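You operate a simulated robot arm through the tools that you are given. There is no shell and no other tool. Be economical: measure what you need, move in short steps, check, and stop when the job is done.

The job below is to be done with a simulated robot arm. You get a single attempt, and the scene is never put back.

TASK
Pump 3 shots of syrup into the tea, stir it on the mug warmer and switch the warmer on.
Fine: stand the stirrer back in its pot. Set down upright: black mug.

It is judged by the outcome, as a careful person would: the job done as asked, and still so three seconds after it is handed in. It fails if anything else is knocked over, pushed out of place, dropped, spilled or broken.

THE ROBOT
A 7-joint arm with a fingered hand, fixed in place. Base frame: the origin is at the foot of the arm, x ahead of it, y to its left, z up. Lengths are in mm, angles in degrees, forces in N, time in s.
With the tool pointing down near the work surface it reaches from about 100 to 420 mm from the base axis. Its first joint turns from -69.0 to 172.0 degrees. Payload 3.4 kg.
The tool frame sits at the grasp point between the pads (the TCP): z along the fingers, y along the line on which they close. The tips reach 25 mm beyond it. Largest opening 88 mm; the body of the gripper starts 29 mm behind the TCP. The gripper is a hand of 4 fingers: y runs from the thumb to the fingers, the wrist lies at [-13, -97, -162] in the tool frame, and closing takes about 1.5 s.
Orientation is that of the tool frame in the base frame, as a unit quaternion [w, x, y, z]. With the fingers straight down and the wrist toward the robot, the tool's x, y and z point along [0, 1, 0], [1, 0, 0] and [0, 0, -1] of the base frame.

THE INTERFACE
- The arm moves only by the tool step_arm. Its argument "deltas" is a list of rows, each a list of 6 numbers: the shift along the base's x, y, z in mm, then the turn, a rotation vector about the base's x, y, z in degrees. In form: [[dx, dy, dz, ax, ay, az], ...]. A call has 1 to 12 rows; each row is the pose to reach, as a shift and turn from the pose commanded when the call began. "claw" is the finger opening in mm, from 0 to 88, set as the call begins (left out, the last holds). A row lasts 0.2 s, in which the tool goes at most 50 mm and 8.6 degrees; a call with a longer step from one row to the next is refused whole, and so is a gripper value outside its range. A pose out of reach is approached as far as the arm can. The call stops where the force on the tool passes 40 N (or 10 N more than at its start, if that is more) or the arm is blocked; 0.2 s more then pass. The fingers move at their own pace (about 108 mm/s each) and stop on an object; they squeeze with about 31 N. The grip force told is the motor's: it shows also when the fingers shut on nothing. Time passes only in rows, and 0.2 s behind the last, so rows that repeat a pose let the fingers close. It gives the time, the measured TCP pose, the force on the tool (base axes), the opening and the grip force at its end, in the units of the frame above (readings bear some noise), with the torque about the TCP (base axes, N m) and any sound that the robot's microphone picked up.
- Cameras (640 x 400 px; columns grow to the right, rows downward): "scene" is fixed at [220.1, -650.5, 1554.2]; the picture's right is [0.91, -0.41, 0.00], its down [-0.20, -0.44, -0.88] and it looks along [0.36, 0.80, -0.48] (base axes); focal length 367 px, centre (320, 200). "wrist" rides on the gripper at [64, -83, -98] in the tool frame; the picture's right is [-0.62, 0.37, -0.69], its down [-0.71, -0.63, 0.30] and it looks along [-0.33, 0.68, 0.65] (tool axes); focal length 265 px, centre (320, 200). There is no depth. A picture from a camera that has moved, and an enlarged one, comes with that camera's place and axes in the base frame and with its lens.
- capture(camera): a new picture of that camera. The clock stands still meanwhile.
- raise_lower(by): slides the trunk up (or, below 0, down) by that many mm; the arm rides with it, the base frame stays. It gives what a move gives, with no picture.
- set_grasp(shape): the hand has 4 fingers and takes this shape, open, in about a second: jaw (thumb against the fingers, like two jaws); tri (thumb and two fingers); tip (a fingertip pinch); poke (one finger out to press); point (the index stretched); flat (the hand flat); cup (the hand cupped); fist (a fist). The gripper value then closes the fingers along that shape, each until it touches; the sizes above hold for jaw. It gives what a move gives, with no picture.
- enlarge(camera, box): a new picture of the part [left, top, right, bottom] of that camera's present view, enlarged. The clock stands still meanwhile.
- close_job(): hands the job in; it is judged then, once.

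Go step by step. Nothing tells you positions but the pictures and the camera data: compare them with the known pose of the tool, close in by small moves and look again before you grip or let go. The budget is 120 turns and 84 pictures, counting those below and the enlarged ones. Unless the task says otherwise, let go and move clear before handing in, and close with one line.

The tools are called after "Request:" as name(argument=value, ...) on one line, values as JSON. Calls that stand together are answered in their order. step_arm: Moves the arm, as the interface text tells. Its arguments: {"type":"object","properties":{"deltas":{"type":"array","items":{"type":"array","items":{"type":"number"}}},"claw":{"type":"number"}},"required":["deltas"]} The other tools are called the same way: raise_lower (by) slides the trunk up or down; set_grasp (shape) gives the hand a shape; capture (camera) takes a picture; enlarge (camera, box) takes an enlarged picture of a part of a camera's view; close_job () hands the job in.

At the start:

```text
clock: 0.0
eef_pos: [374.4, 132.5, 1255.5]
ee_rot: [0.0, 0.707, 0.707, 0.0]
ft_force: [0.0, -0.1, 0.0]
ft_torque: [-0.02, 0.0, 0.0]
gripper_width: 87.3
finger_force: 0.0
shape: jaw
trunk travel left (down, up): [-775.0, 65.0]
```

scene: 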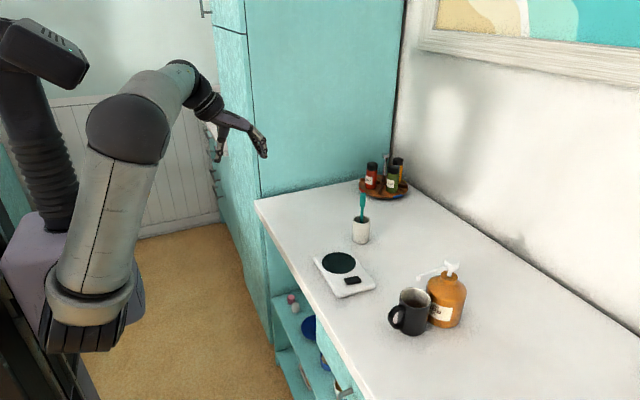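
wrist: 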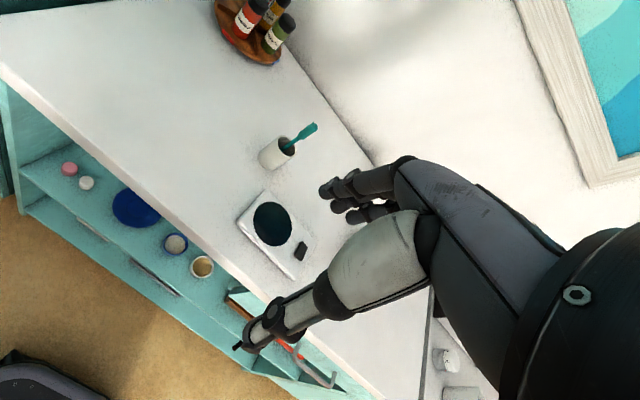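

I see the counter with a stirrer pot, a mug warmer, a black mug beside the syrup bottle, and a spice tray at the back. I'll look closer to get positions before I move.

Request:
enlarge(camera="scene", box=[300, 180, 500, 345])

Request:
enlarge(camera="wrist", box=[180, 80, 400, 300])

```text
2.42 times, centred on (400, 262) of scene
camera zoom: at [220.1, -650.5, 1554.2], right [0.91, -0.41, 0.0], down [-0.2, -0.44, -0.88], along [0.36, 0.8, -0.48], focal length 891 px, centre (126, 48)
```

zoom: 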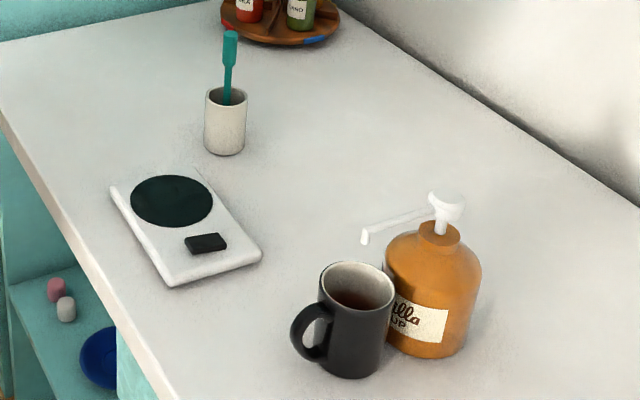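

```text
1.82 times, centred on (290, 190) of wrist
camera zoom: at [290.2, 197.7, 1355.0], right [0.37, -0.62, 0.69], down [-0.63, -0.71, -0.31], along [0.68, -0.32, -0.65], focal length 483 px, centre (374, 218)
```

zoom: 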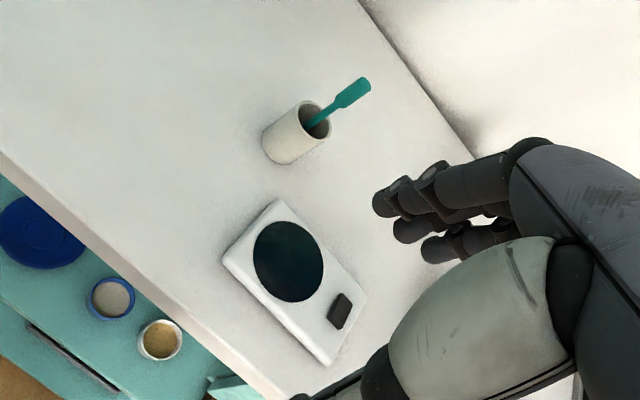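

Triangulating the two views puts the table top near z≈910. The warmer plate is about (590,51,925), the pot (711,142), the mug (648,-200) and the pump head (735,-200,1058), with its spout apparently already over the mug. Next I test the arm's reach by going forward and to the right, staying high.

Request:
step_arm(deltas=[[30, -30, 0, 0, 0, 0], [60, -60, 0, 0, 0, 0], [90, -90, 0, 0, 0, 0], [120, -120, 0, 0, 0, 0], [150, -150, 0, 0, 0, 0], [180, -180, 0, 0, 0, 0], [210, -210, 0, 0, 0, 0], [240, -240, 0, 0, 0, 0]])

```text
clock: 1.8
eef_pos: [617.2, -109.7, 1255.6]
ee_rot: [-0.001, 0.708, 0.707, 0.0]
ft_force: [-0.1, -0.5, -0.2]
ft_torque: [-0.01, 0.01, -0.04]
gripper_width: 87.4
finger_force: 0.1
shape: jaw
trunk travel left (down, up): [-775.0, 65.0]
```

The arm reached (617,-110) without trouble. I go on toward the pump, still high, and take pictures there.

Request:
step_arm(deltas=[[30, -30, 0, 0, 0, 0], [60, -60, 0, 0, 0, 0], [90, -90, 0, 0, 0, 0], [118, -90, 0, 0, 0, 0]])

Request:
capture(camera="wrist")

Request:
capture(camera="scene")

```text
clock: 2.8
eef_pos: [679.7, -195.4, 1243.9]
ee_rot: [-0.001, 0.707, 0.707, 0.0]
ft_force: [0.0, -0.9, -0.5]
ft_torque: [0.01, 0.0, -0.02]
gripper_width: 87.8
finger_force: 0.0
shape: jaw
out of reach, approached as far as the arm can: row 3, 4
trunk travel left (down, up): [-775.0, 65.0]
```

```text
79 pictures are left
camera wrist: at [597.4, -130.2, 1342.0], right [0.37, -0.62, 0.69], down [-0.63, -0.71, -0.3], along [0.68, -0.32, -0.66], focal length 265 px, centre (320, 200)
```

wrist: 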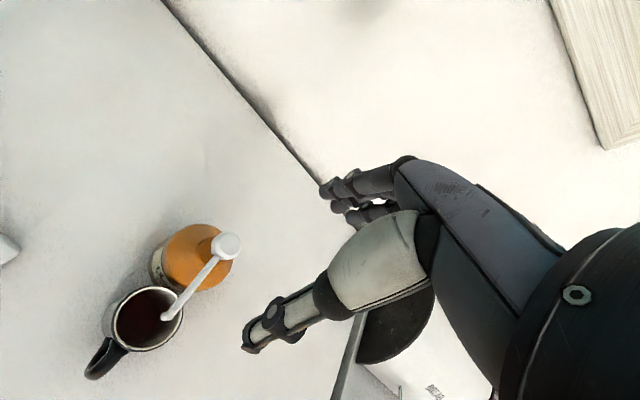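

```text
78 pictures are left
```

scene: 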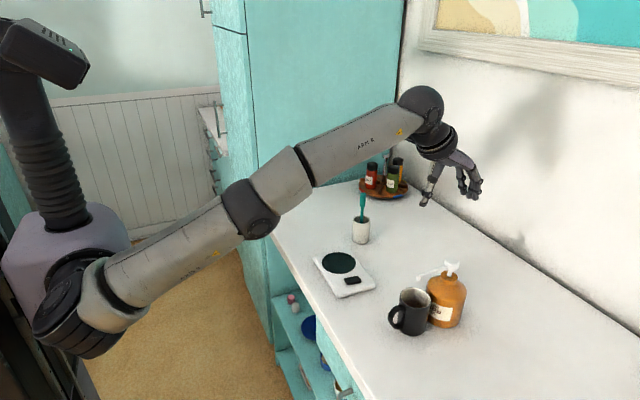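

The second view confirms it: the mug rim centre is about (645,-198,994), the pump head about (730,-196,1058), and the spout tip is above the mug opening. I switch to the poke shape and look at where the fingertip lies.

Request:
set_grasp(shape="poke")

Request:
capture(camera="wrist")

Request:
enlarge(camera="scene", box=[390, 70, 510, 230])

```text
clock: 3.7
eef_pos: [680.0, -195.9, 1244.5]
ee_rot: [-0.001, 0.707, 0.707, 0.0]
ft_force: [-0.3, 0.4, -0.2]
ft_torque: [-0.01, 0.04, -0.01]
gripper_width: 0.0
finger_force: 0.1
shape: poke
trunk travel left (down, up): [-775.0, 65.0]
```

```text
77 pictures are left
camera wrist: at [596.7, -130.7, 1342.7], right [0.37, -0.62, 0.69], down [-0.63, -0.71, -0.31], along [0.68, -0.32, -0.65], focal length 265 px, centre (320, 200)
```

wrist: 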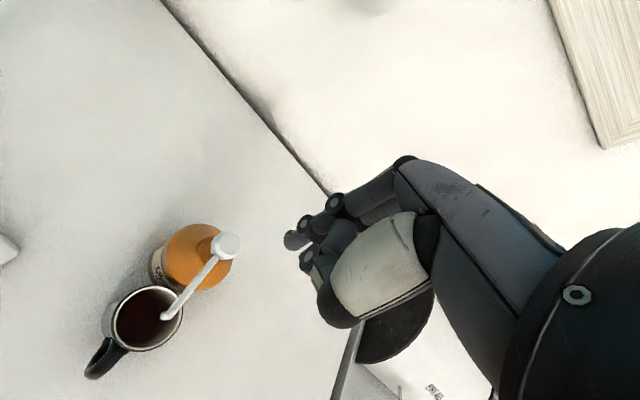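

```text
2.50 times, centred on (450, 150) of scene
camera zoom: at [220.1, -650.5, 1554.2], right [0.91, -0.41, 0.0], down [-0.2, -0.44, -0.88], along [0.36, 0.8, -0.48], focal length 918 px, centre (-5, 325)
```

zoom: 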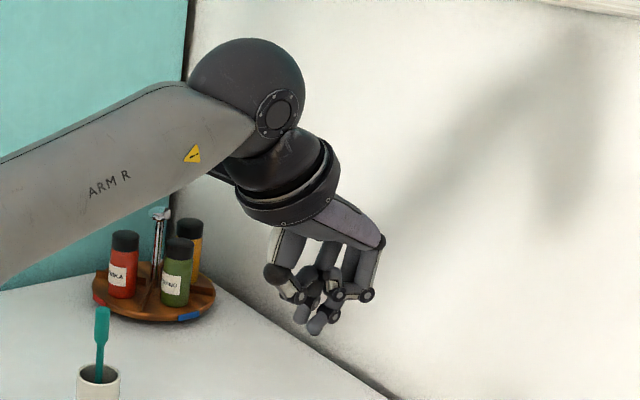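

The fingertip looks to be about 11 mm ahead of and 30 mm below the TCP. I go down in place to find out what the commanded pose is after that out-of-reach move.

Request:
step_arm(deltas=[[-35, 0, 0, 0, 0, 0], [-35, 0, -40, 0, 0, 0], [-35, 0, -80, 0, 0, 0], [-35, 0, -80, 0, 0, 0]])

```text
clock: 4.7
eef_pos: [643.9, -195.8, 1162.5]
ee_rot: [0.0, 0.708, 0.707, 0.001]
ft_force: [-0.9, 0.1, 0.0]
ft_torque: [-0.01, -0.01, 0.03]
gripper_width: 0.0
finger_force: 0.0
shape: poke
trunk travel left (down, up): [-775.0, 65.0]
```

The commanded pose equals the measured one. Now I move to just above the pump head and look.

Request:
step_arm(deltas=[[30, 0, 0, 0, 0, 0], [60, 0, -15, 0, 0, 0], [75, -1, -35, 0, 0, 0], [75, -1, -35, 0, 0, 0]])

Request:
capture(camera="wrist")

Request:
enlarge(camera="scene", box=[380, 200, 510, 345])

```text
clock: 5.7
eef_pos: [718.1, -197.7, 1127.0]
ee_rot: [-0.001, 0.707, 0.707, 0.0]
ft_force: [0.2, -0.4, -0.5]
ft_torque: [0.03, -0.03, -0.03]
gripper_width: 0.0
finger_force: 0.1
shape: poke
trunk travel left (down, up): [-775.0, 65.0]
```

```text
75 pictures are left
camera wrist: at [635.2, -132.6, 1226.3], right [0.37, -0.62, 0.69], down [-0.63, -0.71, -0.31], along [0.68, -0.32, -0.65], focal length 265 px, centre (320, 200)
```

wrist: 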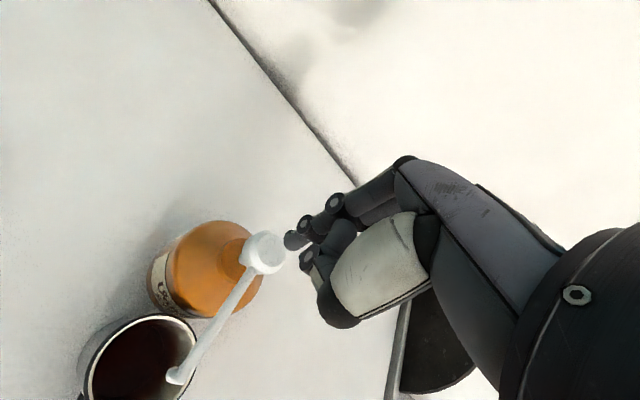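

```text
2.76 times, centred on (445, 272) of scene
camera zoom: at [220.1, -650.5, 1554.2], right [0.91, -0.41, 0.0], down [-0.2, -0.44, -0.88], along [0.36, 0.8, -0.48], focal length 1013 px, centre (-25, 0)
```

zoom: 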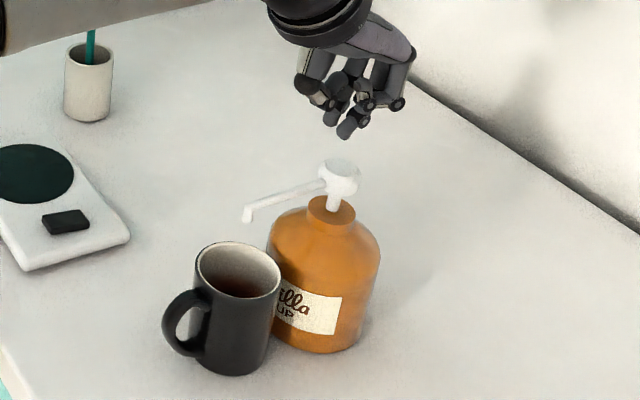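

The fingertip is at about (732,-196,1091), directly above the pump head at (733,-197,1059). I lower it slowly until it touches.

Request:
step_arm(deltas=[[1, -1, -10, 0, 0, 0], [1, -1, -20, 0, 0, 0], [1, -1, -25, 0, 0, 0], [1, -1, -30, 0, 0, 0], [1, -1, -34, 0, 0, 0]])

Request:
enlarge(camera="scene", box=[380, 200, 510, 345])

Request:
capture(camera="wrist")

```text
clock: 6.9
eef_pos: [721.4, -198.1, 1094.4]
ee_rot: [0.0, 0.707, 0.707, 0.001]
ft_force: [-0.1, -0.2, 0.5]
ft_torque: [0.03, 0.01, -0.02]
gripper_width: 0.1
finger_force: 0.1
shape: poke
trunk travel left (down, up): [-775.0, 65.0]
```

```text
2.76 times, centred on (445, 272) of scene
camera zoom: at [220.1, -650.5, 1554.2], right [0.91, -0.41, 0.0], down [-0.2, -0.44, -0.88], along [0.36, 0.8, -0.48], focal length 1013 px, centre (-25, 0)
```

zoom: 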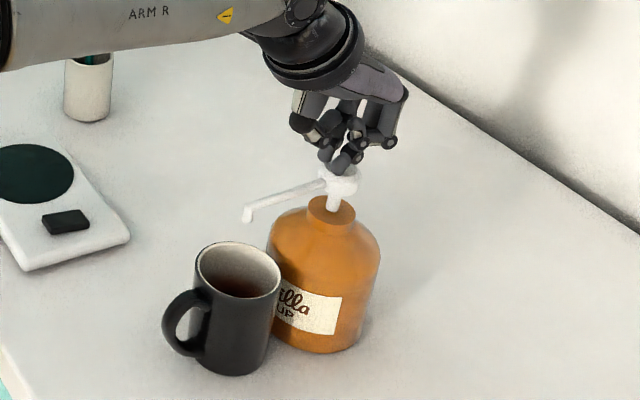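

```text
72 pictures are left
camera wrist: at [637.3, -132.3, 1192.1], right [0.37, -0.62, 0.69], down [-0.63, -0.71, -0.31], along [0.68, -0.32, -0.65], focal length 265 px, centre (320, 200)
```

wrist: 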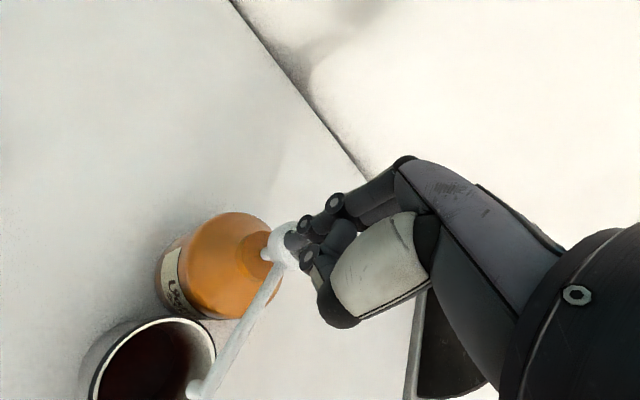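

The fingertip is almost on the centre of the head. I keep going down in small steps and watch the force.

Request:
step_arm(deltas=[[0, 0, -3, 0, 0, 0], [0, 0, -6, 0, 0, 0], [0, 0, -9, 0, 0, 0], [0, 0, -12, 0, 0, 0]])

```text
clock: 7.9
eef_pos: [718.9, -196.4, 1083.9]
ee_rot: [0.0, 0.707, 0.707, 0.002]
ft_force: [2.2, 0.2, 8.0]
ft_torque: [-0.02, -0.06, 0.0]
gripper_width: 0.0
finger_force: 0.1
shape: poke
trunk travel left (down, up): [-775.0, 65.0]
```

It is in contact with the pump now, at 8 N. I continue down through the stroke.

Request:
step_arm(deltas=[[0, 0, -3, 0, 0, 0], [0, 0, -6, 0, 0, 0], [0, 0, -9, 0, 0, 0], [0, 0, -12, 0, 0, 0]])

Request:
enlarge(camera="scene", box=[380, 200, 510, 345])

```text
clock: 8.9
eef_pos: [718.1, -196.8, 1079.4]
ee_rot: [0.006, 0.708, 0.706, 0.007]
ft_force: [7.1, -3.2, 32.0]
ft_torque: [0.1, -0.34, -0.08]
gripper_width: 0.0
finger_force: 0.1
shape: poke
trunk travel left (down, up): [-775.0, 65.0]
```

```text
2.76 times, centred on (445, 272) of scene
camera zoom: at [220.1, -650.5, 1554.2], right [0.91, -0.41, 0.0], down [-0.2, -0.44, -0.88], along [0.36, 0.8, -0.48], focal length 1013 px, centre (-25, 0)
```

zoom: 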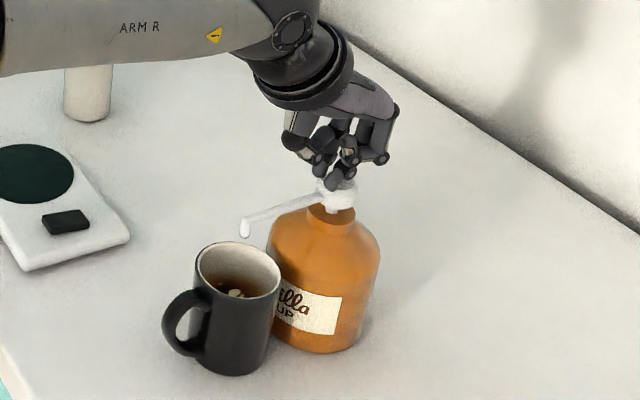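

The pump bottomed out and the first shot landed in the mug. I raise the finger fully so the pump refills, then check.

Request:
step_arm(deltas=[[0, 0, 8, 0, 0, 0], [0, 0, 16, 0, 0, 0], [0, 0, 25, 0, 0, 0], [2, -1, 30, 0, 0, 0], [2, -1, 30, 0, 0, 0], [2, -1, 30, 0, 0, 0], [2, -1, 30, 0, 0, 0]])

Request:
enlarge(camera="scene", box=[380, 200, 510, 345])

```text
clock: 10.5
eef_pos: [721.2, -198.0, 1100.4]
ee_rot: [-0.001, 0.707, 0.707, 0.001]
ft_force: [-1.0, -0.1, 0.0]
ft_torque: [0.0, 0.01, -0.02]
gripper_width: 0.0
finger_force: 0.1
shape: poke
trunk travel left (down, up): [-775.0, 65.0]
```

```text
2.76 times, centred on (445, 272) of scene
camera zoom: at [220.1, -650.5, 1554.2], right [0.91, -0.41, 0.0], down [-0.2, -0.44, -0.88], along [0.36, 0.8, -0.48], focal length 1013 px, centre (-25, 0)
```

zoom: 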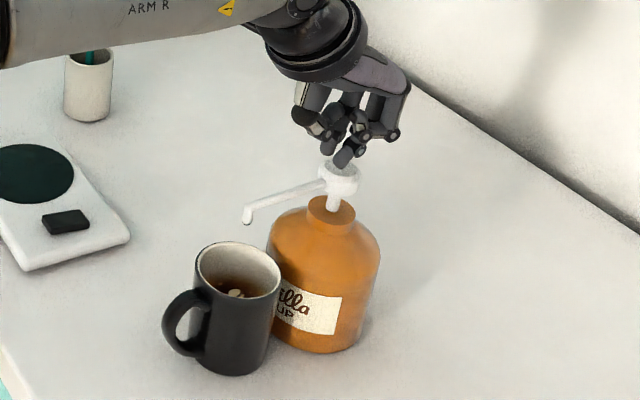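

The head came back up and the syrup is visible in the tea. I make the second stroke to the same depth, hold briefly, and release.

Request:
step_arm(deltas=[[0, 0, -8, 0, 0, 0], [-1, 1, -14, 0, 0, 0], [-2, 1, -18, 0, 0, 0], [-2, 1, -21, 0, 0, 0], [-2, 1, -24, 0, 0, 0], [-2, 1, -27, 0, 0, 0], [-2, 1, -30, 0, 0, 0], [-2, 1, -30, 0, 0, 0]])

Request:
enlarge(camera="scene", box=[380, 200, 510, 345])

```text
clock: 12.3
eef_pos: [717.6, -195.8, 1078.9]
ee_rot: [0.006, 0.708, 0.707, 0.007]
ft_force: [7.4, -4.0, 31.3]
ft_torque: [0.09, -0.35, -0.05]
gripper_width: 0.0
finger_force: 0.0
shape: poke
trunk travel left (down, up): [-775.0, 65.0]
```

```text
2.76 times, centred on (445, 272) of scene
camera zoom: at [220.1, -650.5, 1554.2], right [0.91, -0.41, 0.0], down [-0.2, -0.44, -0.88], along [0.36, 0.8, -0.48], focal length 1013 px, centre (-25, 0)
```

zoom: 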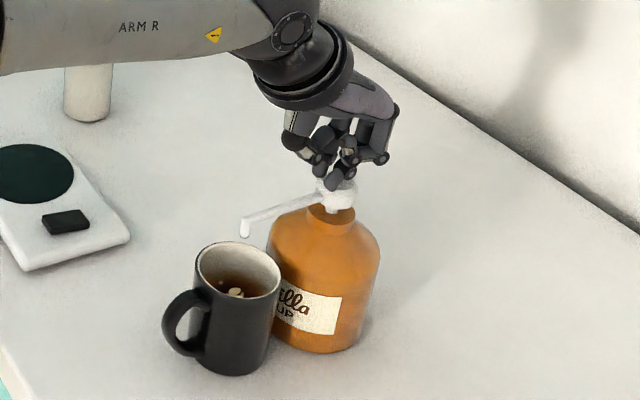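

The second stroke bottomed the same way and the blob in the mug has grown. I release the pump, let it refill, and check.

Request:
step_arm(deltas=[[0, 0, 8, 0, 0, 0], [0, 0, 16, 0, 0, 0], [0, 0, 25, 0, 0, 0], [2, -1, 30, 0, 0, 0], [2, -1, 30, 0, 0, 0], [2, -1, 30, 0, 0, 0], [2, -1, 30, 0, 0, 0]])

Request:
enlarge(camera="scene", box=[380, 200, 510, 345])

```text
clock: 13.9
eef_pos: [721.8, -199.2, 1099.9]
ee_rot: [-0.001, 0.707, 0.707, 0.001]
ft_force: [-0.8, 0.9, -0.3]
ft_torque: [-0.02, 0.01, -0.04]
gripper_width: 0.0
finger_force: 0.0
shape: poke
trunk travel left (down, up): [-775.0, 65.0]
```

```text
2.76 times, centred on (445, 272) of scene
camera zoom: at [220.1, -650.5, 1554.2], right [0.91, -0.41, 0.0], down [-0.2, -0.44, -0.88], along [0.36, 0.8, -0.48], focal length 1013 px, centre (-25, 0)
```

zoom: 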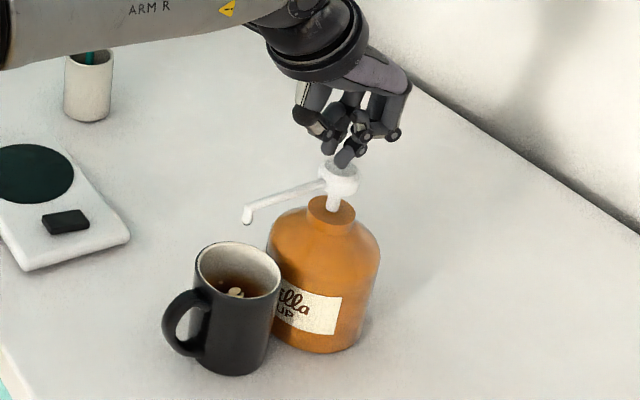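

The pump head is back up. I make the third and last stroke to the same depth.

Request:
step_arm(deltas=[[0, 0, -8, 0, 0, 0], [-1, 1, -14, 0, 0, 0], [-2, 1, -18, 0, 0, 0], [-2, 1, -21, 0, 0, 0], [-2, 1, -24, 0, 0, 0], [-2, 1, -27, 0, 0, 0], [-2, 1, -30, 0, 0, 0], [-2, 1, -30, 0, 0, 0]])

Request:
enlarge(camera="scene", box=[380, 200, 510, 345])

```text
clock: 15.7
eef_pos: [717.0, -196.7, 1079.1]
ee_rot: [0.006, 0.708, 0.706, 0.006]
ft_force: [6.2, -2.5, 32.5]
ft_torque: [0.09, -0.4, -0.07]
gripper_width: 0.0
finger_force: 0.1
shape: poke
trunk travel left (down, up): [-775.0, 65.0]
```

```text
2.76 times, centred on (445, 272) of scene
camera zoom: at [220.1, -650.5, 1554.2], right [0.91, -0.41, 0.0], down [-0.2, -0.44, -0.88], along [0.36, 0.8, -0.48], focal length 1013 px, centre (-25, 0)
```

zoom: 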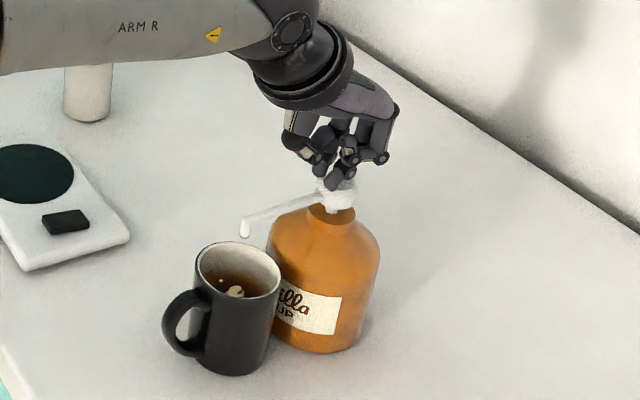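

The third shot is done. I raise clear, back the hand away from the bottle and look at the mug, since its handle seems to point at the robot while the spout hangs over it.

Request:
step_arm(deltas=[[0, 0, 8, 0, 0, 0], [0, 0, 16, 0, 0, 0], [0, 0, 30, 0, 0, 0], [0, 0, 50, 0, 0, 0], [0, 0, 80, 0, 0, 0], [-40, 0, 100, 0, 0, 0], [-80, 0, 100, 0, 0, 0], [-120, 0, 100, 0, 0, 0], [-150, 0, 100, 0, 0, 0]])

Request:
capture(camera="wrist")

Request:
enlarge(camera="scene", box=[380, 230, 500, 345])

```text
clock: 17.7
eef_pos: [689.8, -212.6, 1216.0]
ee_rot: [-0.002, 0.707, 0.707, 0.0]
ft_force: [-0.3, 0.8, 0.6]
ft_torque: [-0.02, -0.03, 0.0]
gripper_width: 0.4
finger_force: 0.1
shape: poke
out of reach, approached as far as the arm can: row 5, 6, 7, 8, 9
trunk travel left (down, up): [-775.0, 65.0]
```

```text
66 pictures are left
camera wrist: at [605.7, -147.2, 1314.2], right [0.37, -0.62, 0.69], down [-0.63, -0.71, -0.3], along [0.68, -0.32, -0.66], focal length 265 px, centre (320, 200)
```

wrist: 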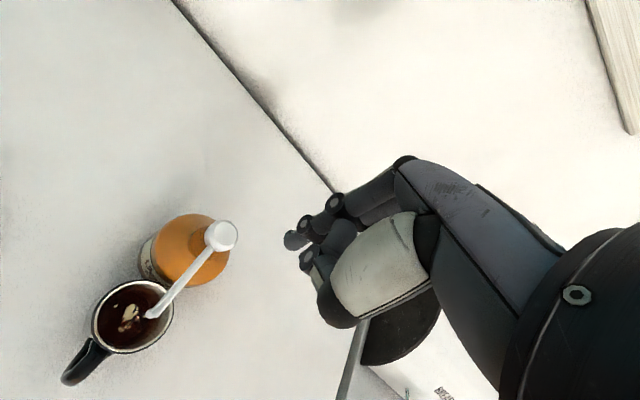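

```text
3.48 times, centred on (440, 288) of scene
camera zoom: at [220.1, -650.5, 1554.2], right [0.91, -0.41, 0.0], down [-0.2, -0.44, -0.88], along [0.36, 0.8, -0.48], focal length 1278 px, centre (-97, -104)
```

zoom: 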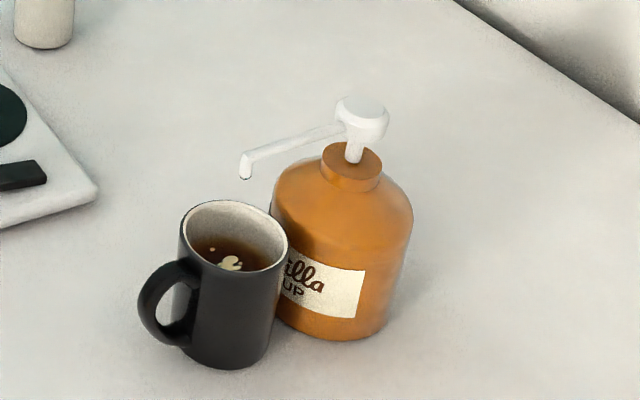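

The mug's handle points toward the robot (-x), with its outer bar near (585,-195,962), and the spout overhangs the mug. I'll pull the mug out from under the spout by its handle, then grip the body from above; first I back off and turn the hand so it closes along y.

Request:
step_arm(deltas=[[-40, 0, -10, 0, 0, 0], [-80, 5, -20, 0, 0, -8], [-111, 12, -20, 0, 0, -16], [-111, 17, -20, 0, 0, -24], [-111, 17, -20, 0, 0, -32], [-111, 17, -20, 0, 0, -40], [-111, 17, -20, 0, 0, -48], [-111, 17, -20, 0, 0, -56], [-111, 17, -20, 0, 0, -64], [-111, 17, -20, 0, 0, -72], [-111, 17, -20, 0, 0, -80], [-111, 17, -20, 0, 0, -88]])

Request:
set_grasp(shape="jaw")

Request:
capture(camera="wrist")

Request:
capture(camera="scene")

```text
clock: 20.3
eef_pos: [610.7, -191.9, 1212.1]
ee_rot: [-0.001, 1.0, 0.017, 0.0]
ft_force: [-0.7, 0.2, -0.4]
ft_torque: [0.0, 0.02, 0.02]
gripper_width: 0.0
finger_force: 0.1
shape: poke
out of reach, approached as far as the arm can: row 1, 2, 3, 4, 5, 6, 7, 8, 9, 10, 11, 12
trunk travel left (down, up): [-775.0, 65.0]
```

```text
clock: 21.2
eef_pos: [611.1, -192.3, 1211.9]
ee_rot: [0.0, 1.0, 0.017, -0.001]
ft_force: [0.2, 0.4, 0.6]
ft_torque: [0.02, 0.03, 0.02]
gripper_width: 87.9
finger_force: 0.1
shape: jaw
trunk travel left (down, up): [-775.0, 65.0]
```

```text
64 pictures are left
camera wrist: at [672.2, -105.1, 1309.9], right [-0.61, -0.39, 0.69], down [-0.74, 0.6, -0.3], along [-0.3, -0.69, -0.65], focal length 265 px, centre (320, 200)
```

wrist: 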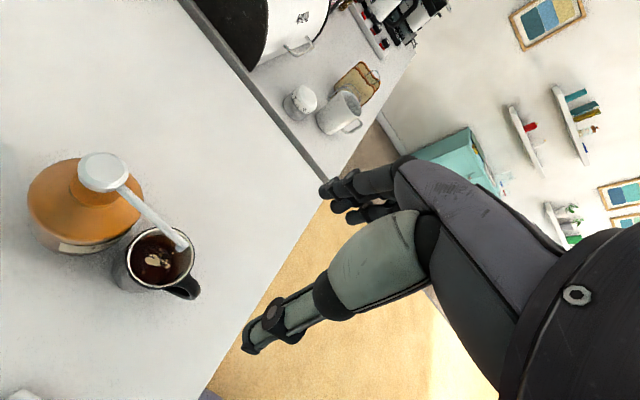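

```text
63 pictures are left
```

scene: 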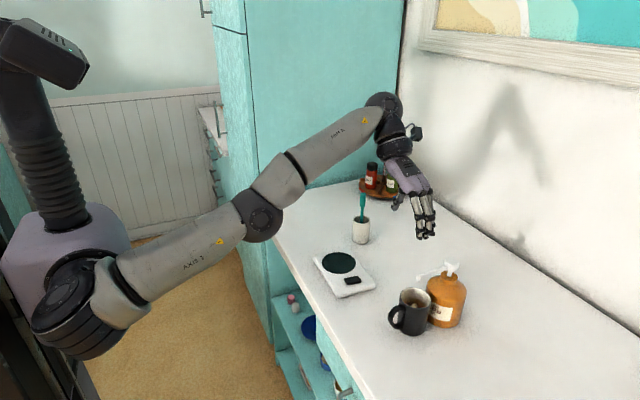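

The hand is turned (tool x is now base +x) and the mug axis is confirmed at about (644,-196). I lower straight toward the handle's outer bar, stopping above it to check.

Request:
step_arm(deltas=[[-33, -5, -30, 0, 0, 0], [-33, -5, -70, 0, 0, 0], [-33, -5, -110, 0, 0, 0], [-33, -5, -150, 0, 0, 0], [-33, -5, -190, 0, 0, 0], [-33, -5, -190, 0, 0, 0]])

Request:
capture(camera="wrist")

Request:
enlarge(camera="scene", box=[350, 220, 490, 345])

```text
clock: 22.6
eef_pos: [653.4, -186.8, 1029.4]
ee_rot: [0.0, 1.0, 0.017, -0.001]
ft_force: [-0.4, -0.3, 0.5]
ft_torque: [0.0, -0.01, 0.04]
gripper_width: 88.1
finger_force: 0.1
shape: jaw
out of reach, approached as far as the arm can: row 1, 2, 3, 4, 5, 6
trunk travel left (down, up): [-775.0, 65.0]
```

```text
62 pictures are left
camera wrist: at [714.6, -100.4, 1127.7], right [-0.61, -0.39, 0.69], down [-0.73, 0.61, -0.31], along [-0.3, -0.69, -0.65], focal length 265 px, centre (320, 200)
```

wrist: 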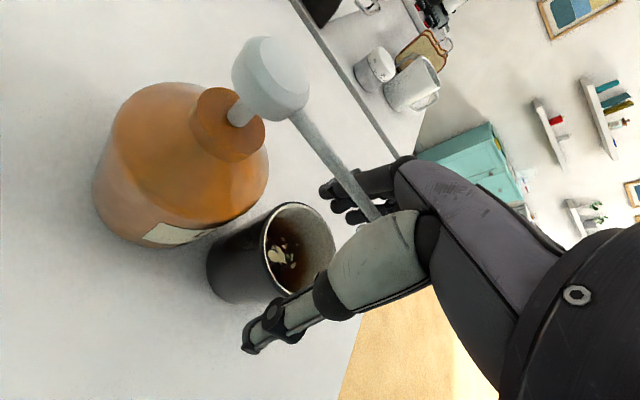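

```text
3.20 times, centred on (420, 282) of scene
camera zoom: at [220.1, -650.5, 1554.2], right [0.91, -0.41, 0.0], down [-0.2, -0.44, -0.88], along [0.36, 0.8, -0.48], focal length 1176 px, centre (0, -64)
```

zoom: 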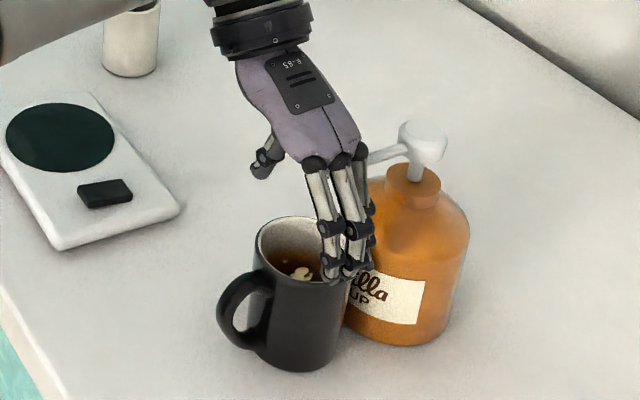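

The arm couldn't get to x=578 with this hand yaw and slid to x=653, so the open hand now straddles the mug and spout without touching. I'll go straight up and clear before trying another wrist orientation.

Request:
step_arm(deltas=[[0, 0, 20, 0, 0, 0], [0, 0, 40, 0, 0, 0], [0, 0, 60, 0, 0, 0], [0, 0, 80, 0, 0, 0]])

Request:
enlarge(camera="scene", box=[350, 180, 510, 345])

```text
clock: 23.6
eef_pos: [642.9, -189.4, 1110.7]
ee_rot: [0.0, 1.0, 0.018, 0.001]
ft_force: [-0.3, 0.1, 0.0]
ft_torque: [-0.01, 0.02, -0.03]
gripper_width: 87.9
finger_force: 0.0
shape: jaw
out of reach, approached as far as the arm can: row 3, 4
trunk travel left (down, up): [-775.0, 65.0]
```

```text
2.42 times, centred on (430, 262) of scene
camera zoom: at [220.1, -650.5, 1554.2], right [0.91, -0.41, 0.0], down [-0.2, -0.44, -0.88], along [0.36, 0.8, -0.48], focal length 891 px, centre (53, 48)
```

zoom: 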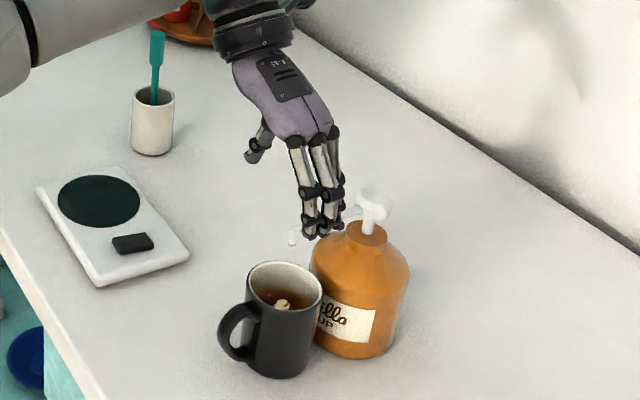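

The bottle and mug are unmoved. I'll tilt the hand forward so it can reach the mug from the robot's side, below and clear of the spout, backing away in x while tilting.

Request:
step_arm(deltas=[[-15, 0, 5, 0, -8, 0], [-30, 0, 10, 0, -16, 0], [-45, 0, 10, 0, -24, 0], [-60, 0, 10, 0, -32, 0], [-75, -3, 10, 0, -40, 0], [-85, -7, 10, 0, -48, 0], [-85, -7, 10, 0, -48, 0]])

Request:
capture(camera="scene")

Request:
capture(camera="wrist")

```text
clock: 25.2
eef_pos: [560.7, -204.1, 1124.1]
ee_rot: [-0.003, 0.914, 0.003, 0.405]
ft_force: [0.8, 0.1, 0.1]
ft_torque: [0.02, 0.0, -0.03]
gripper_width: 88.3
finger_force: 0.0
shape: jaw
out of reach, approached as far as the arm can: row 1, 6, 7
trunk travel left (down, up): [-775.0, 65.0]
```

```text
59 pictures are left
```

scene: 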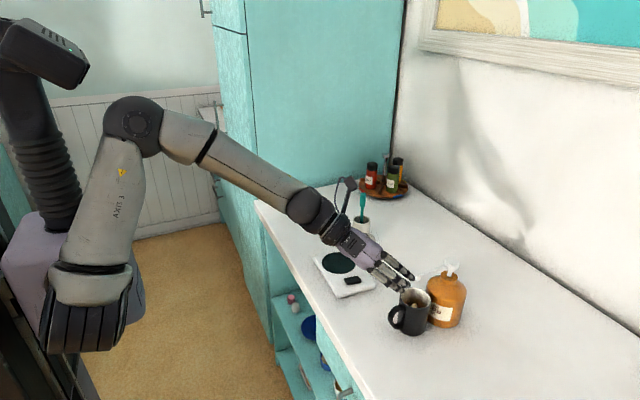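

```text
58 pictures are left
camera wrist: at [530.5, -120.0, 1238.3], right [-0.93, -0.38, 0.01], down [-0.26, 0.63, -0.73], along [0.27, -0.68, -0.68], focal length 265 px, centre (320, 200)
```

wrist: 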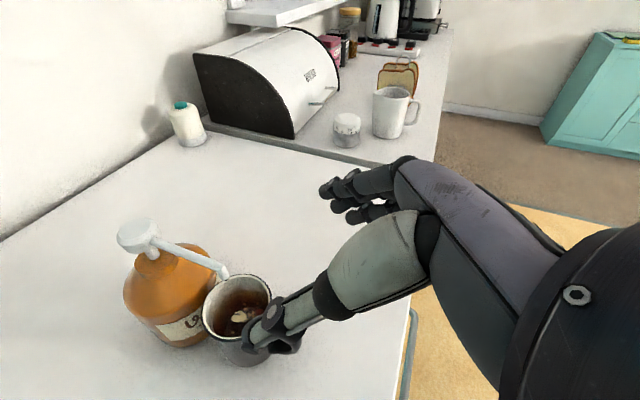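

The tilt worked and the arm folded into a comfortable pose. I now go to a standoff along the finger direction, about 60 mm before the mug's rim, and check.

Request:
step_arm(deltas=[[0, 7, -30, 0, 0, 0], [10, 7, -60, 0, 0, 0], [31, 7, -84, 0, 0, 0], [31, 7, -84, 0, 0, 0]])

Request:
capture(camera="wrist")

Request:
enlarge(camera="scene", box=[340, 220, 490, 345])

```text
clock: 26.2
eef_pos: [624.8, -209.4, 1080.2]
ee_rot: [-0.01, 0.914, -0.014, 0.406]
ft_force: [-0.6, -0.7, -0.4]
ft_torque: [-0.01, -0.03, -0.02]
gripper_width: 88.1
finger_force: 0.0
shape: jaw
out of reach, approached as far as the arm can: row 1, 2, 3, 4
trunk travel left (down, up): [-775.0, 65.0]
```

```text
57 pictures are left
camera wrist: at [595.8, -127.6, 1195.6], right [-0.94, -0.35, -0.01], down [-0.24, 0.65, -0.72], along [0.26, -0.67, -0.7], focal length 265 px, centre (320, 200)
```

wrist: 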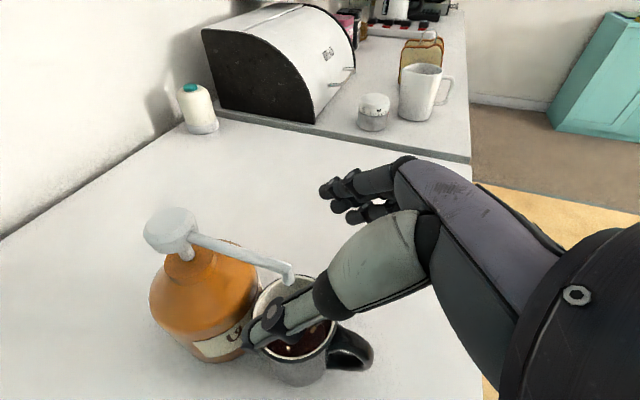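

```text
3.20 times, centred on (415, 282) of scene
camera zoom: at [220.1, -650.5, 1554.2], right [0.91, -0.41, 0.0], down [-0.2, -0.44, -0.88], along [0.36, 0.8, -0.48], focal length 1176 px, centre (16, -64)
```

zoom: 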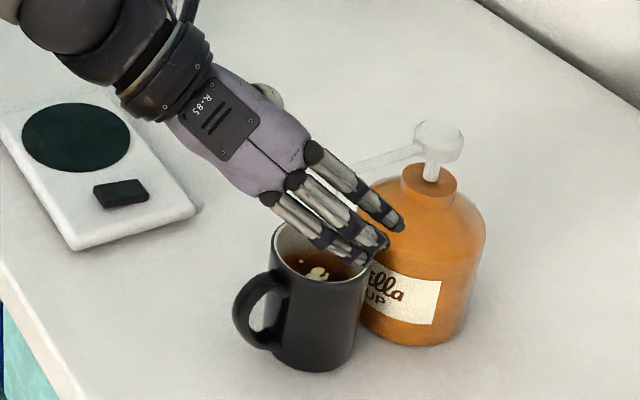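

The arm drifts again near a joint limit at this height, so I'll use the trunk for height instead. I back off up and away to a comfortable pose first.

Request:
step_arm(deltas=[[-15, 3, 20, 0, 0, 0], [-35, 6, 45, 0, 0, 0], [-50, 10, 75, 0, 0, 0], [-60, 12, 100, 0, 0, 0], [-60, 12, 100, 0, 0, 0]])

```text
clock: 27.4
eef_pos: [568.8, -186.0, 1175.2]
ee_rot: [-0.001, 0.914, 0.008, 0.406]
ft_force: [-0.3, 0.1, -0.7]
ft_torque: [0.01, 0.04, 0.0]
gripper_width: 87.7
finger_force: 0.1
shape: jaw
trunk travel left (down, up): [-775.0, 65.0]
```

That pose is comfortably within reach. I lower the trunk in stages.

Request:
raise_lower(by=-130)

Request:
capture(camera="scene")

Request:
capture(camera="wrist")

```text
clock: 29.0
eef_pos: [568.9, -183.3, 1048.1]
ee_rot: [-0.002, 0.913, 0.008, 0.408]
ft_force: [0.0, -0.2, -0.4]
ft_torque: [0.0, -0.01, 0.02]
gripper_width: 87.9
finger_force: 0.1
shape: jaw
trunk travel left (down, up): [-645.0, 195.0]
```

```text
55 pictures are left
```

scene: 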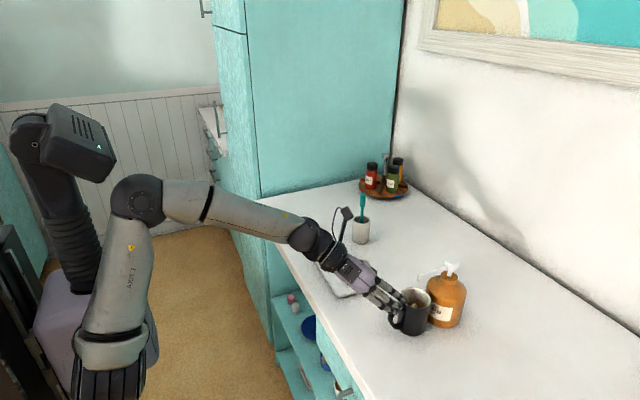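

```text
54 pictures are left
camera wrist: at [536.8, -98.7, 1160.8], right [-0.92, -0.39, 0.0], down [-0.26, 0.62, -0.74], along [0.28, -0.68, -0.67], focal length 265 px, centre (320, 200)
```

wrist: 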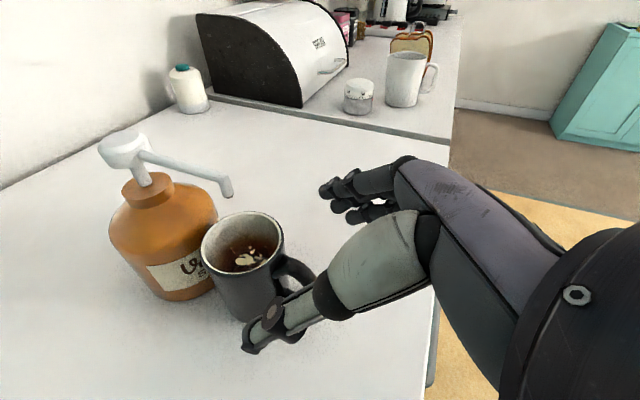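

The trunk move brought the hand neatly down and the mug is confirmed at about (645,-198). I align in y and advance toward the rim.

Request:
step_arm(deltas=[[0, -8, 0, 0, 0, 0], [10, -14, 0, 0, 0, 0], [20, -14, -8, 0, 0, 0], [31, -14, -17, 0, 0, 0], [31, -14, -17, 0, 0, 0]])

Request:
capture(camera="wrist")

Request:
enlarge(camera="scene", box=[340, 220, 490, 345])

```text
clock: 30.2
eef_pos: [599.3, -200.3, 1037.0]
ee_rot: [-0.005, 0.91, 0.004, 0.414]
ft_force: [-0.2, -0.2, 1.2]
ft_torque: [-0.01, 0.01, 0.01]
gripper_width: 88.0
finger_force: 0.0
shape: jaw
trunk travel left (down, up): [-645.0, 195.0]
```

```text
53 pictures are left
camera wrist: at [565.7, -116.4, 1151.2], right [-0.93, -0.38, -0.01], down [-0.25, 0.63, -0.73], along [0.29, -0.68, -0.68], focal length 265 px, centre (320, 200)
```

wrist: 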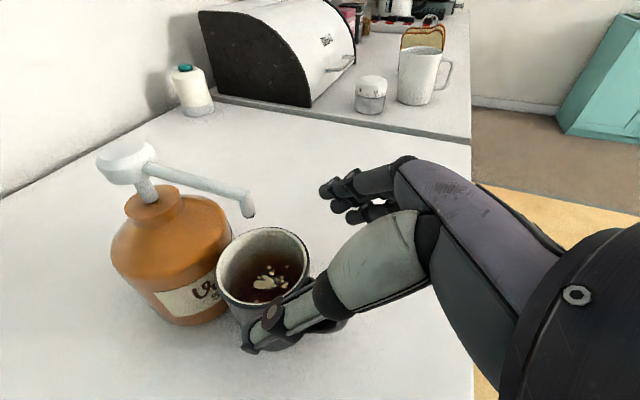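

```text
3.20 times, centred on (415, 282) of scene
camera zoom: at [220.1, -650.5, 1554.2], right [0.91, -0.41, 0.0], down [-0.2, -0.44, -0.88], along [0.36, 0.8, -0.48], focal length 1176 px, centre (16, -64)
```

zoom: 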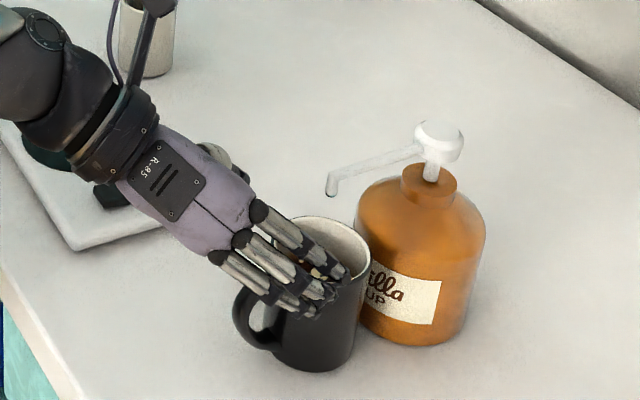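

The fingers are passing outside the mug on the near side and the thumb on the far side, well left of the spout. I advance most of the way and check again.

Request:
step_arm(deltas=[[8, 2, -8, 0, 0, 0], [16, 3, -16, 0, 0, 0], [24, 3, -26, 0, 0, 0], [30, 3, -33, 0, 0, 0], [30, 3, -33, 0, 0, 0]])

Request:
capture(camera="wrist")

Request:
enlarge(camera="scene", box=[340, 220, 490, 345])

```text
clock: 31.4
eef_pos: [628.1, -207.4, 1003.2]
ee_rot: [-0.011, 0.91, -0.01, 0.414]
ft_force: [0.1, 0.0, -0.3]
ft_torque: [0.0, 0.03, 0.02]
gripper_width: 87.8
finger_force: 0.0
shape: jaw
trunk travel left (down, up): [-645.0, 195.0]
```

```text
51 pictures are left
camera wrist: at [597.6, -125.4, 1119.2], right [-0.93, -0.36, -0.02], down [-0.24, 0.65, -0.72], along [0.27, -0.67, -0.69], focal length 265 px, centre (320, 200)
```

wrist: 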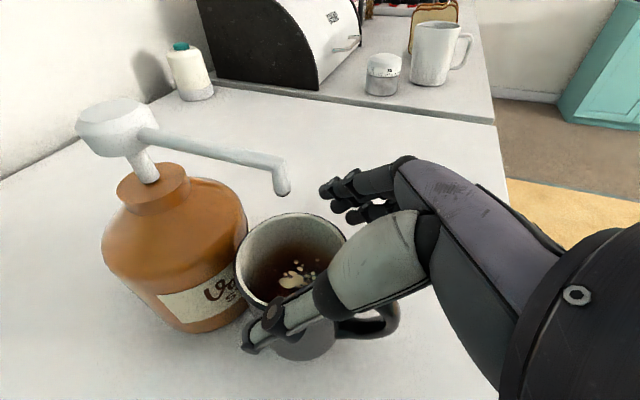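

```text
3.20 times, centred on (415, 282) of scene
camera zoom: at [220.1, -650.5, 1554.2], right [0.91, -0.41, 0.0], down [-0.2, -0.44, -0.88], along [0.36, 0.8, -0.48], focal length 1176 px, centre (16, -64)
```

zoom: 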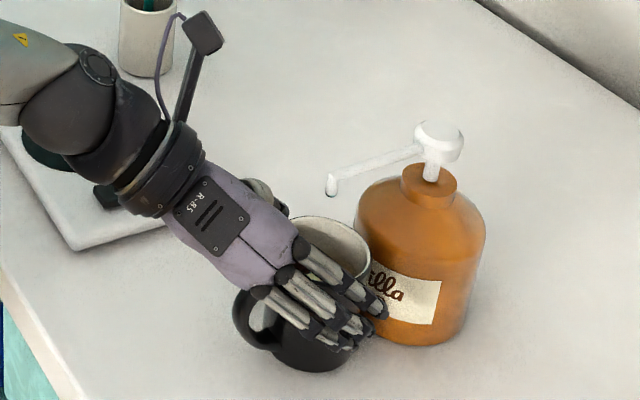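

The hand lags about 10 mm in y near the limit. I correct y toward the mug's centreline before closing.

Request:
step_arm(deltas=[[0, 5, 0, 0, 0, 0], [0, 10, 0, 0, 0, 0], [4, 10, -2, 0, 0, 0], [4, 10, -2, 0, 0, 0]])

```text
clock: 32.4
eef_pos: [632.6, -199.9, 998.2]
ee_rot: [-0.01, 0.911, -0.012, 0.411]
ft_force: [0.0, -0.4, -0.1]
ft_torque: [0.01, -0.01, 0.01]
gripper_width: 87.9
finger_force: 0.0
shape: jaw
trunk travel left (down, up): [-645.0, 195.0]
```

The hand is now well centred in y. I advance a few more mm for a deeper grip, then check visually.

Request:
step_arm(deltas=[[3, 2, -2, 0, 0, 0], [6, 4, -4, 0, 0, 0], [8, 4, -6, 0, 0, 0], [8, 4, -6, 0, 0, 0]])

Request:
capture(camera="wrist")

Request:
enlarge(camera="scene", box=[370, 230, 480, 345])

```text
clock: 33.4
eef_pos: [640.9, -196.4, 992.9]
ee_rot: [-0.01, 0.912, -0.011, 0.41]
ft_force: [-0.7, 0.1, -0.1]
ft_torque: [0.0, 0.02, -0.04]
gripper_width: 88.1
finger_force: 0.1
shape: jaw
trunk travel left (down, up): [-645.0, 195.0]
```

```text
49 pictures are left
camera wrist: at [610.7, -114.6, 1108.3], right [-0.93, -0.36, -0.02], down [-0.24, 0.65, -0.72], along [0.27, -0.67, -0.7], focal length 265 px, centre (320, 200)
```

wrist: 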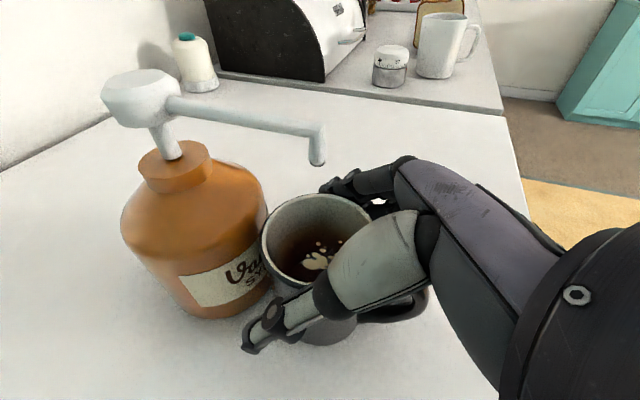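

```text
3.48 times, centred on (425, 288) of scene
camera zoom: at [220.1, -650.5, 1554.2], right [0.91, -0.41, 0.0], down [-0.2, -0.44, -0.88], along [0.36, 0.8, -0.48], focal length 1278 px, centre (-45, -104)
```

zoom: 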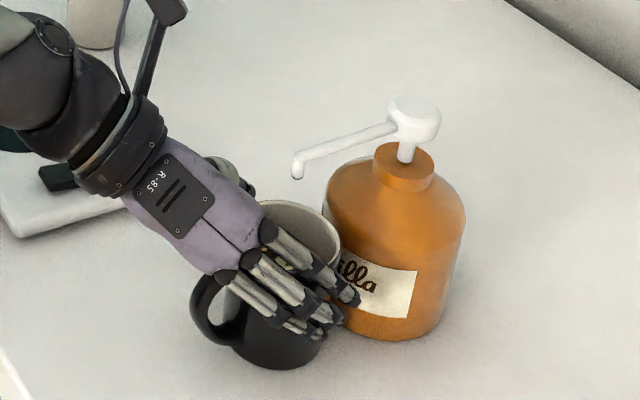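

The fingers and thumb straddle the mug body with the handle between them, clear of the spout and bottle. I close the grip.

Request:
step_arm(deltas=[[0, 0, 0, 0, 0, 0], [0, 0, 0, 0, 0, 0], [0, 0, 0, 0, 0, 0], [0, 0, 0, 0, 0, 0], [0, 0, 0, 0, 0, 0], [0, 0, 0, 0, 0, 0], [0, 0, 0, 0, 0, 0]], claw=55)

Request:
capture(camera="wrist")

Request:
enlarge(camera="scene", box=[370, 230, 480, 345])

```text
clock: 35.0
eef_pos: [639.3, -197.7, 989.3]
ee_rot: [-0.008, 0.913, -0.012, 0.409]
ft_force: [4.9, -0.2, 13.5]
ft_torque: [-0.35, -0.17, 0.09]
gripper_width: 53.1
finger_force: 30.9
shape: jaw
trunk travel left (down, up): [-645.0, 195.0]
```

```text
47 pictures are left
camera wrist: at [610.4, -115.2, 1105.0], right [-0.94, -0.35, -0.01], down [-0.24, 0.65, -0.72], along [0.26, -0.67, -0.69], focal length 265 px, centre (320, 200)
```

wrist: 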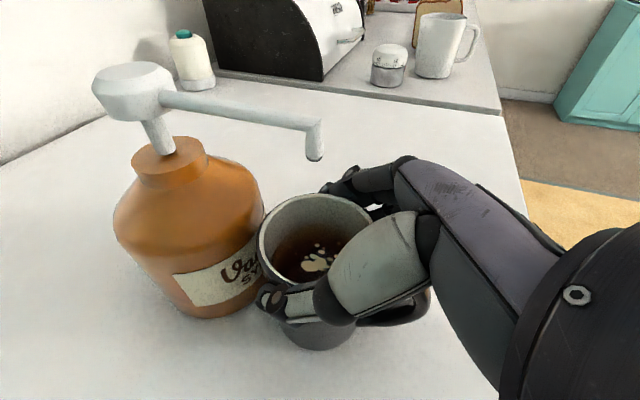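

```text
3.48 times, centred on (425, 288) of scene
camera zoom: at [220.1, -650.5, 1554.2], right [0.91, -0.41, 0.0], down [-0.2, -0.44, -0.88], along [0.36, 0.8, -0.48], focal length 1278 px, centre (-45, -104)
```

zoom: 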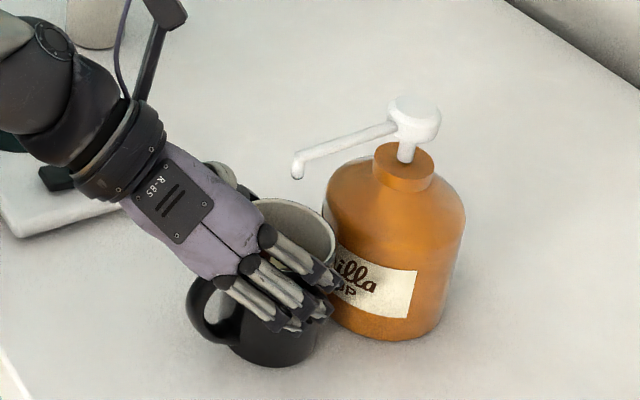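

The grip is firm at 31 N and the mug is still upright. I lift a few mm, pull straight back from under the spout, and look.

Request:
step_arm(deltas=[[0, 0, 5, 0, 0, 0], [0, 0, 10, 0, 0, 0], [0, 0, 13, 0, 0, 0], [0, 0, 13, 0, 0, 0]])

Request:
enlarge(camera="scene", box=[370, 230, 480, 345])

```text
clock: 36.0
eef_pos: [641.3, -199.5, 997.7]
ee_rot: [-0.007, 0.915, -0.014, 0.404]
ft_force: [-0.3, -1.1, -3.5]
ft_torque: [0.0, 0.02, -0.03]
gripper_width: 53.2
finger_force: 31.5
shape: jaw
trunk travel left (down, up): [-645.0, 195.0]
```

```text
3.48 times, centred on (425, 288) of scene
camera zoom: at [220.1, -650.5, 1554.2], right [0.91, -0.41, 0.0], down [-0.2, -0.44, -0.88], along [0.36, 0.8, -0.48], focal length 1278 px, centre (-45, -104)
```

zoom: 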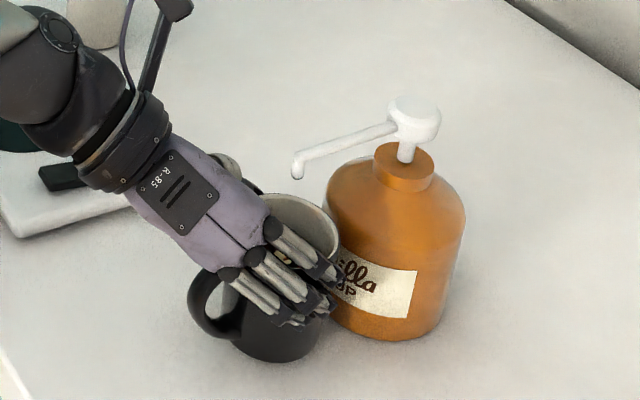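

The mug is off the table (about 0.35 kg) and held level. I pull it back toward the robot, rising slightly, away from the spout.

Request:
step_arm(deltas=[[-10, 0, 2, 0, 0, 0], [-20, 0, 4, 0, 0, 0], [-30, 0, 6, 0, 0, 0], [-40, 0, 9, 0, 0, 0], [-50, 0, 12, 0, 0, 0], [-50, 0, 12, 0, 0, 0]])

Request:
capture(camera="wrist")

Request:
enlarge(camera="scene", box=[340, 230, 480, 345])

```text
clock: 37.4
eef_pos: [592.1, -186.6, 1012.7]
ee_rot: [-0.004, 0.914, 0.0, 0.407]
ft_force: [1.5, 0.2, -3.7]
ft_torque: [0.0, -0.02, 0.0]
gripper_width: 52.8
finger_force: 30.7
shape: jaw
trunk travel left (down, up): [-645.0, 195.0]
```

```text
44 pictures are left
camera wrist: at [561.2, -103.3, 1127.2], right [-0.93, -0.37, 0.0], down [-0.25, 0.64, -0.73], along [0.27, -0.68, -0.68], focal length 265 px, centre (320, 200)
```

wrist: 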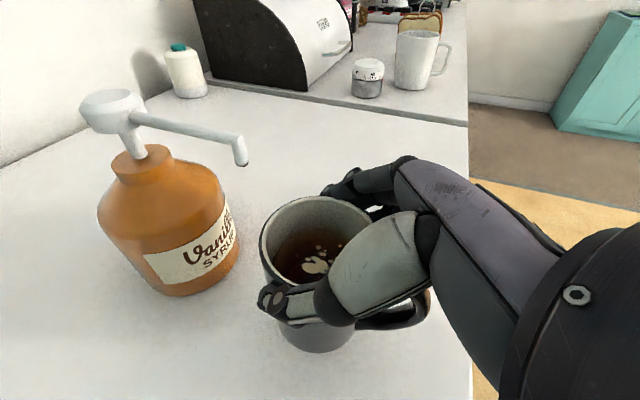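

```text
3.48 times, centred on (410, 288) of scene
camera zoom: at [220.1, -650.5, 1554.2], right [0.91, -0.41, 0.0], down [-0.2, -0.44, -0.88], along [0.36, 0.8, -0.48], focal length 1278 px, centre (7, -104)
```

zoom: 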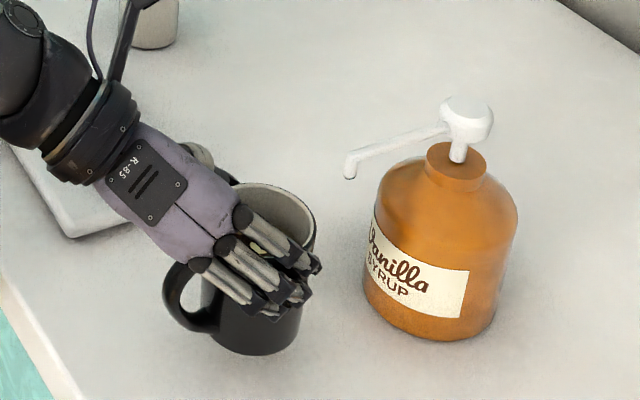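

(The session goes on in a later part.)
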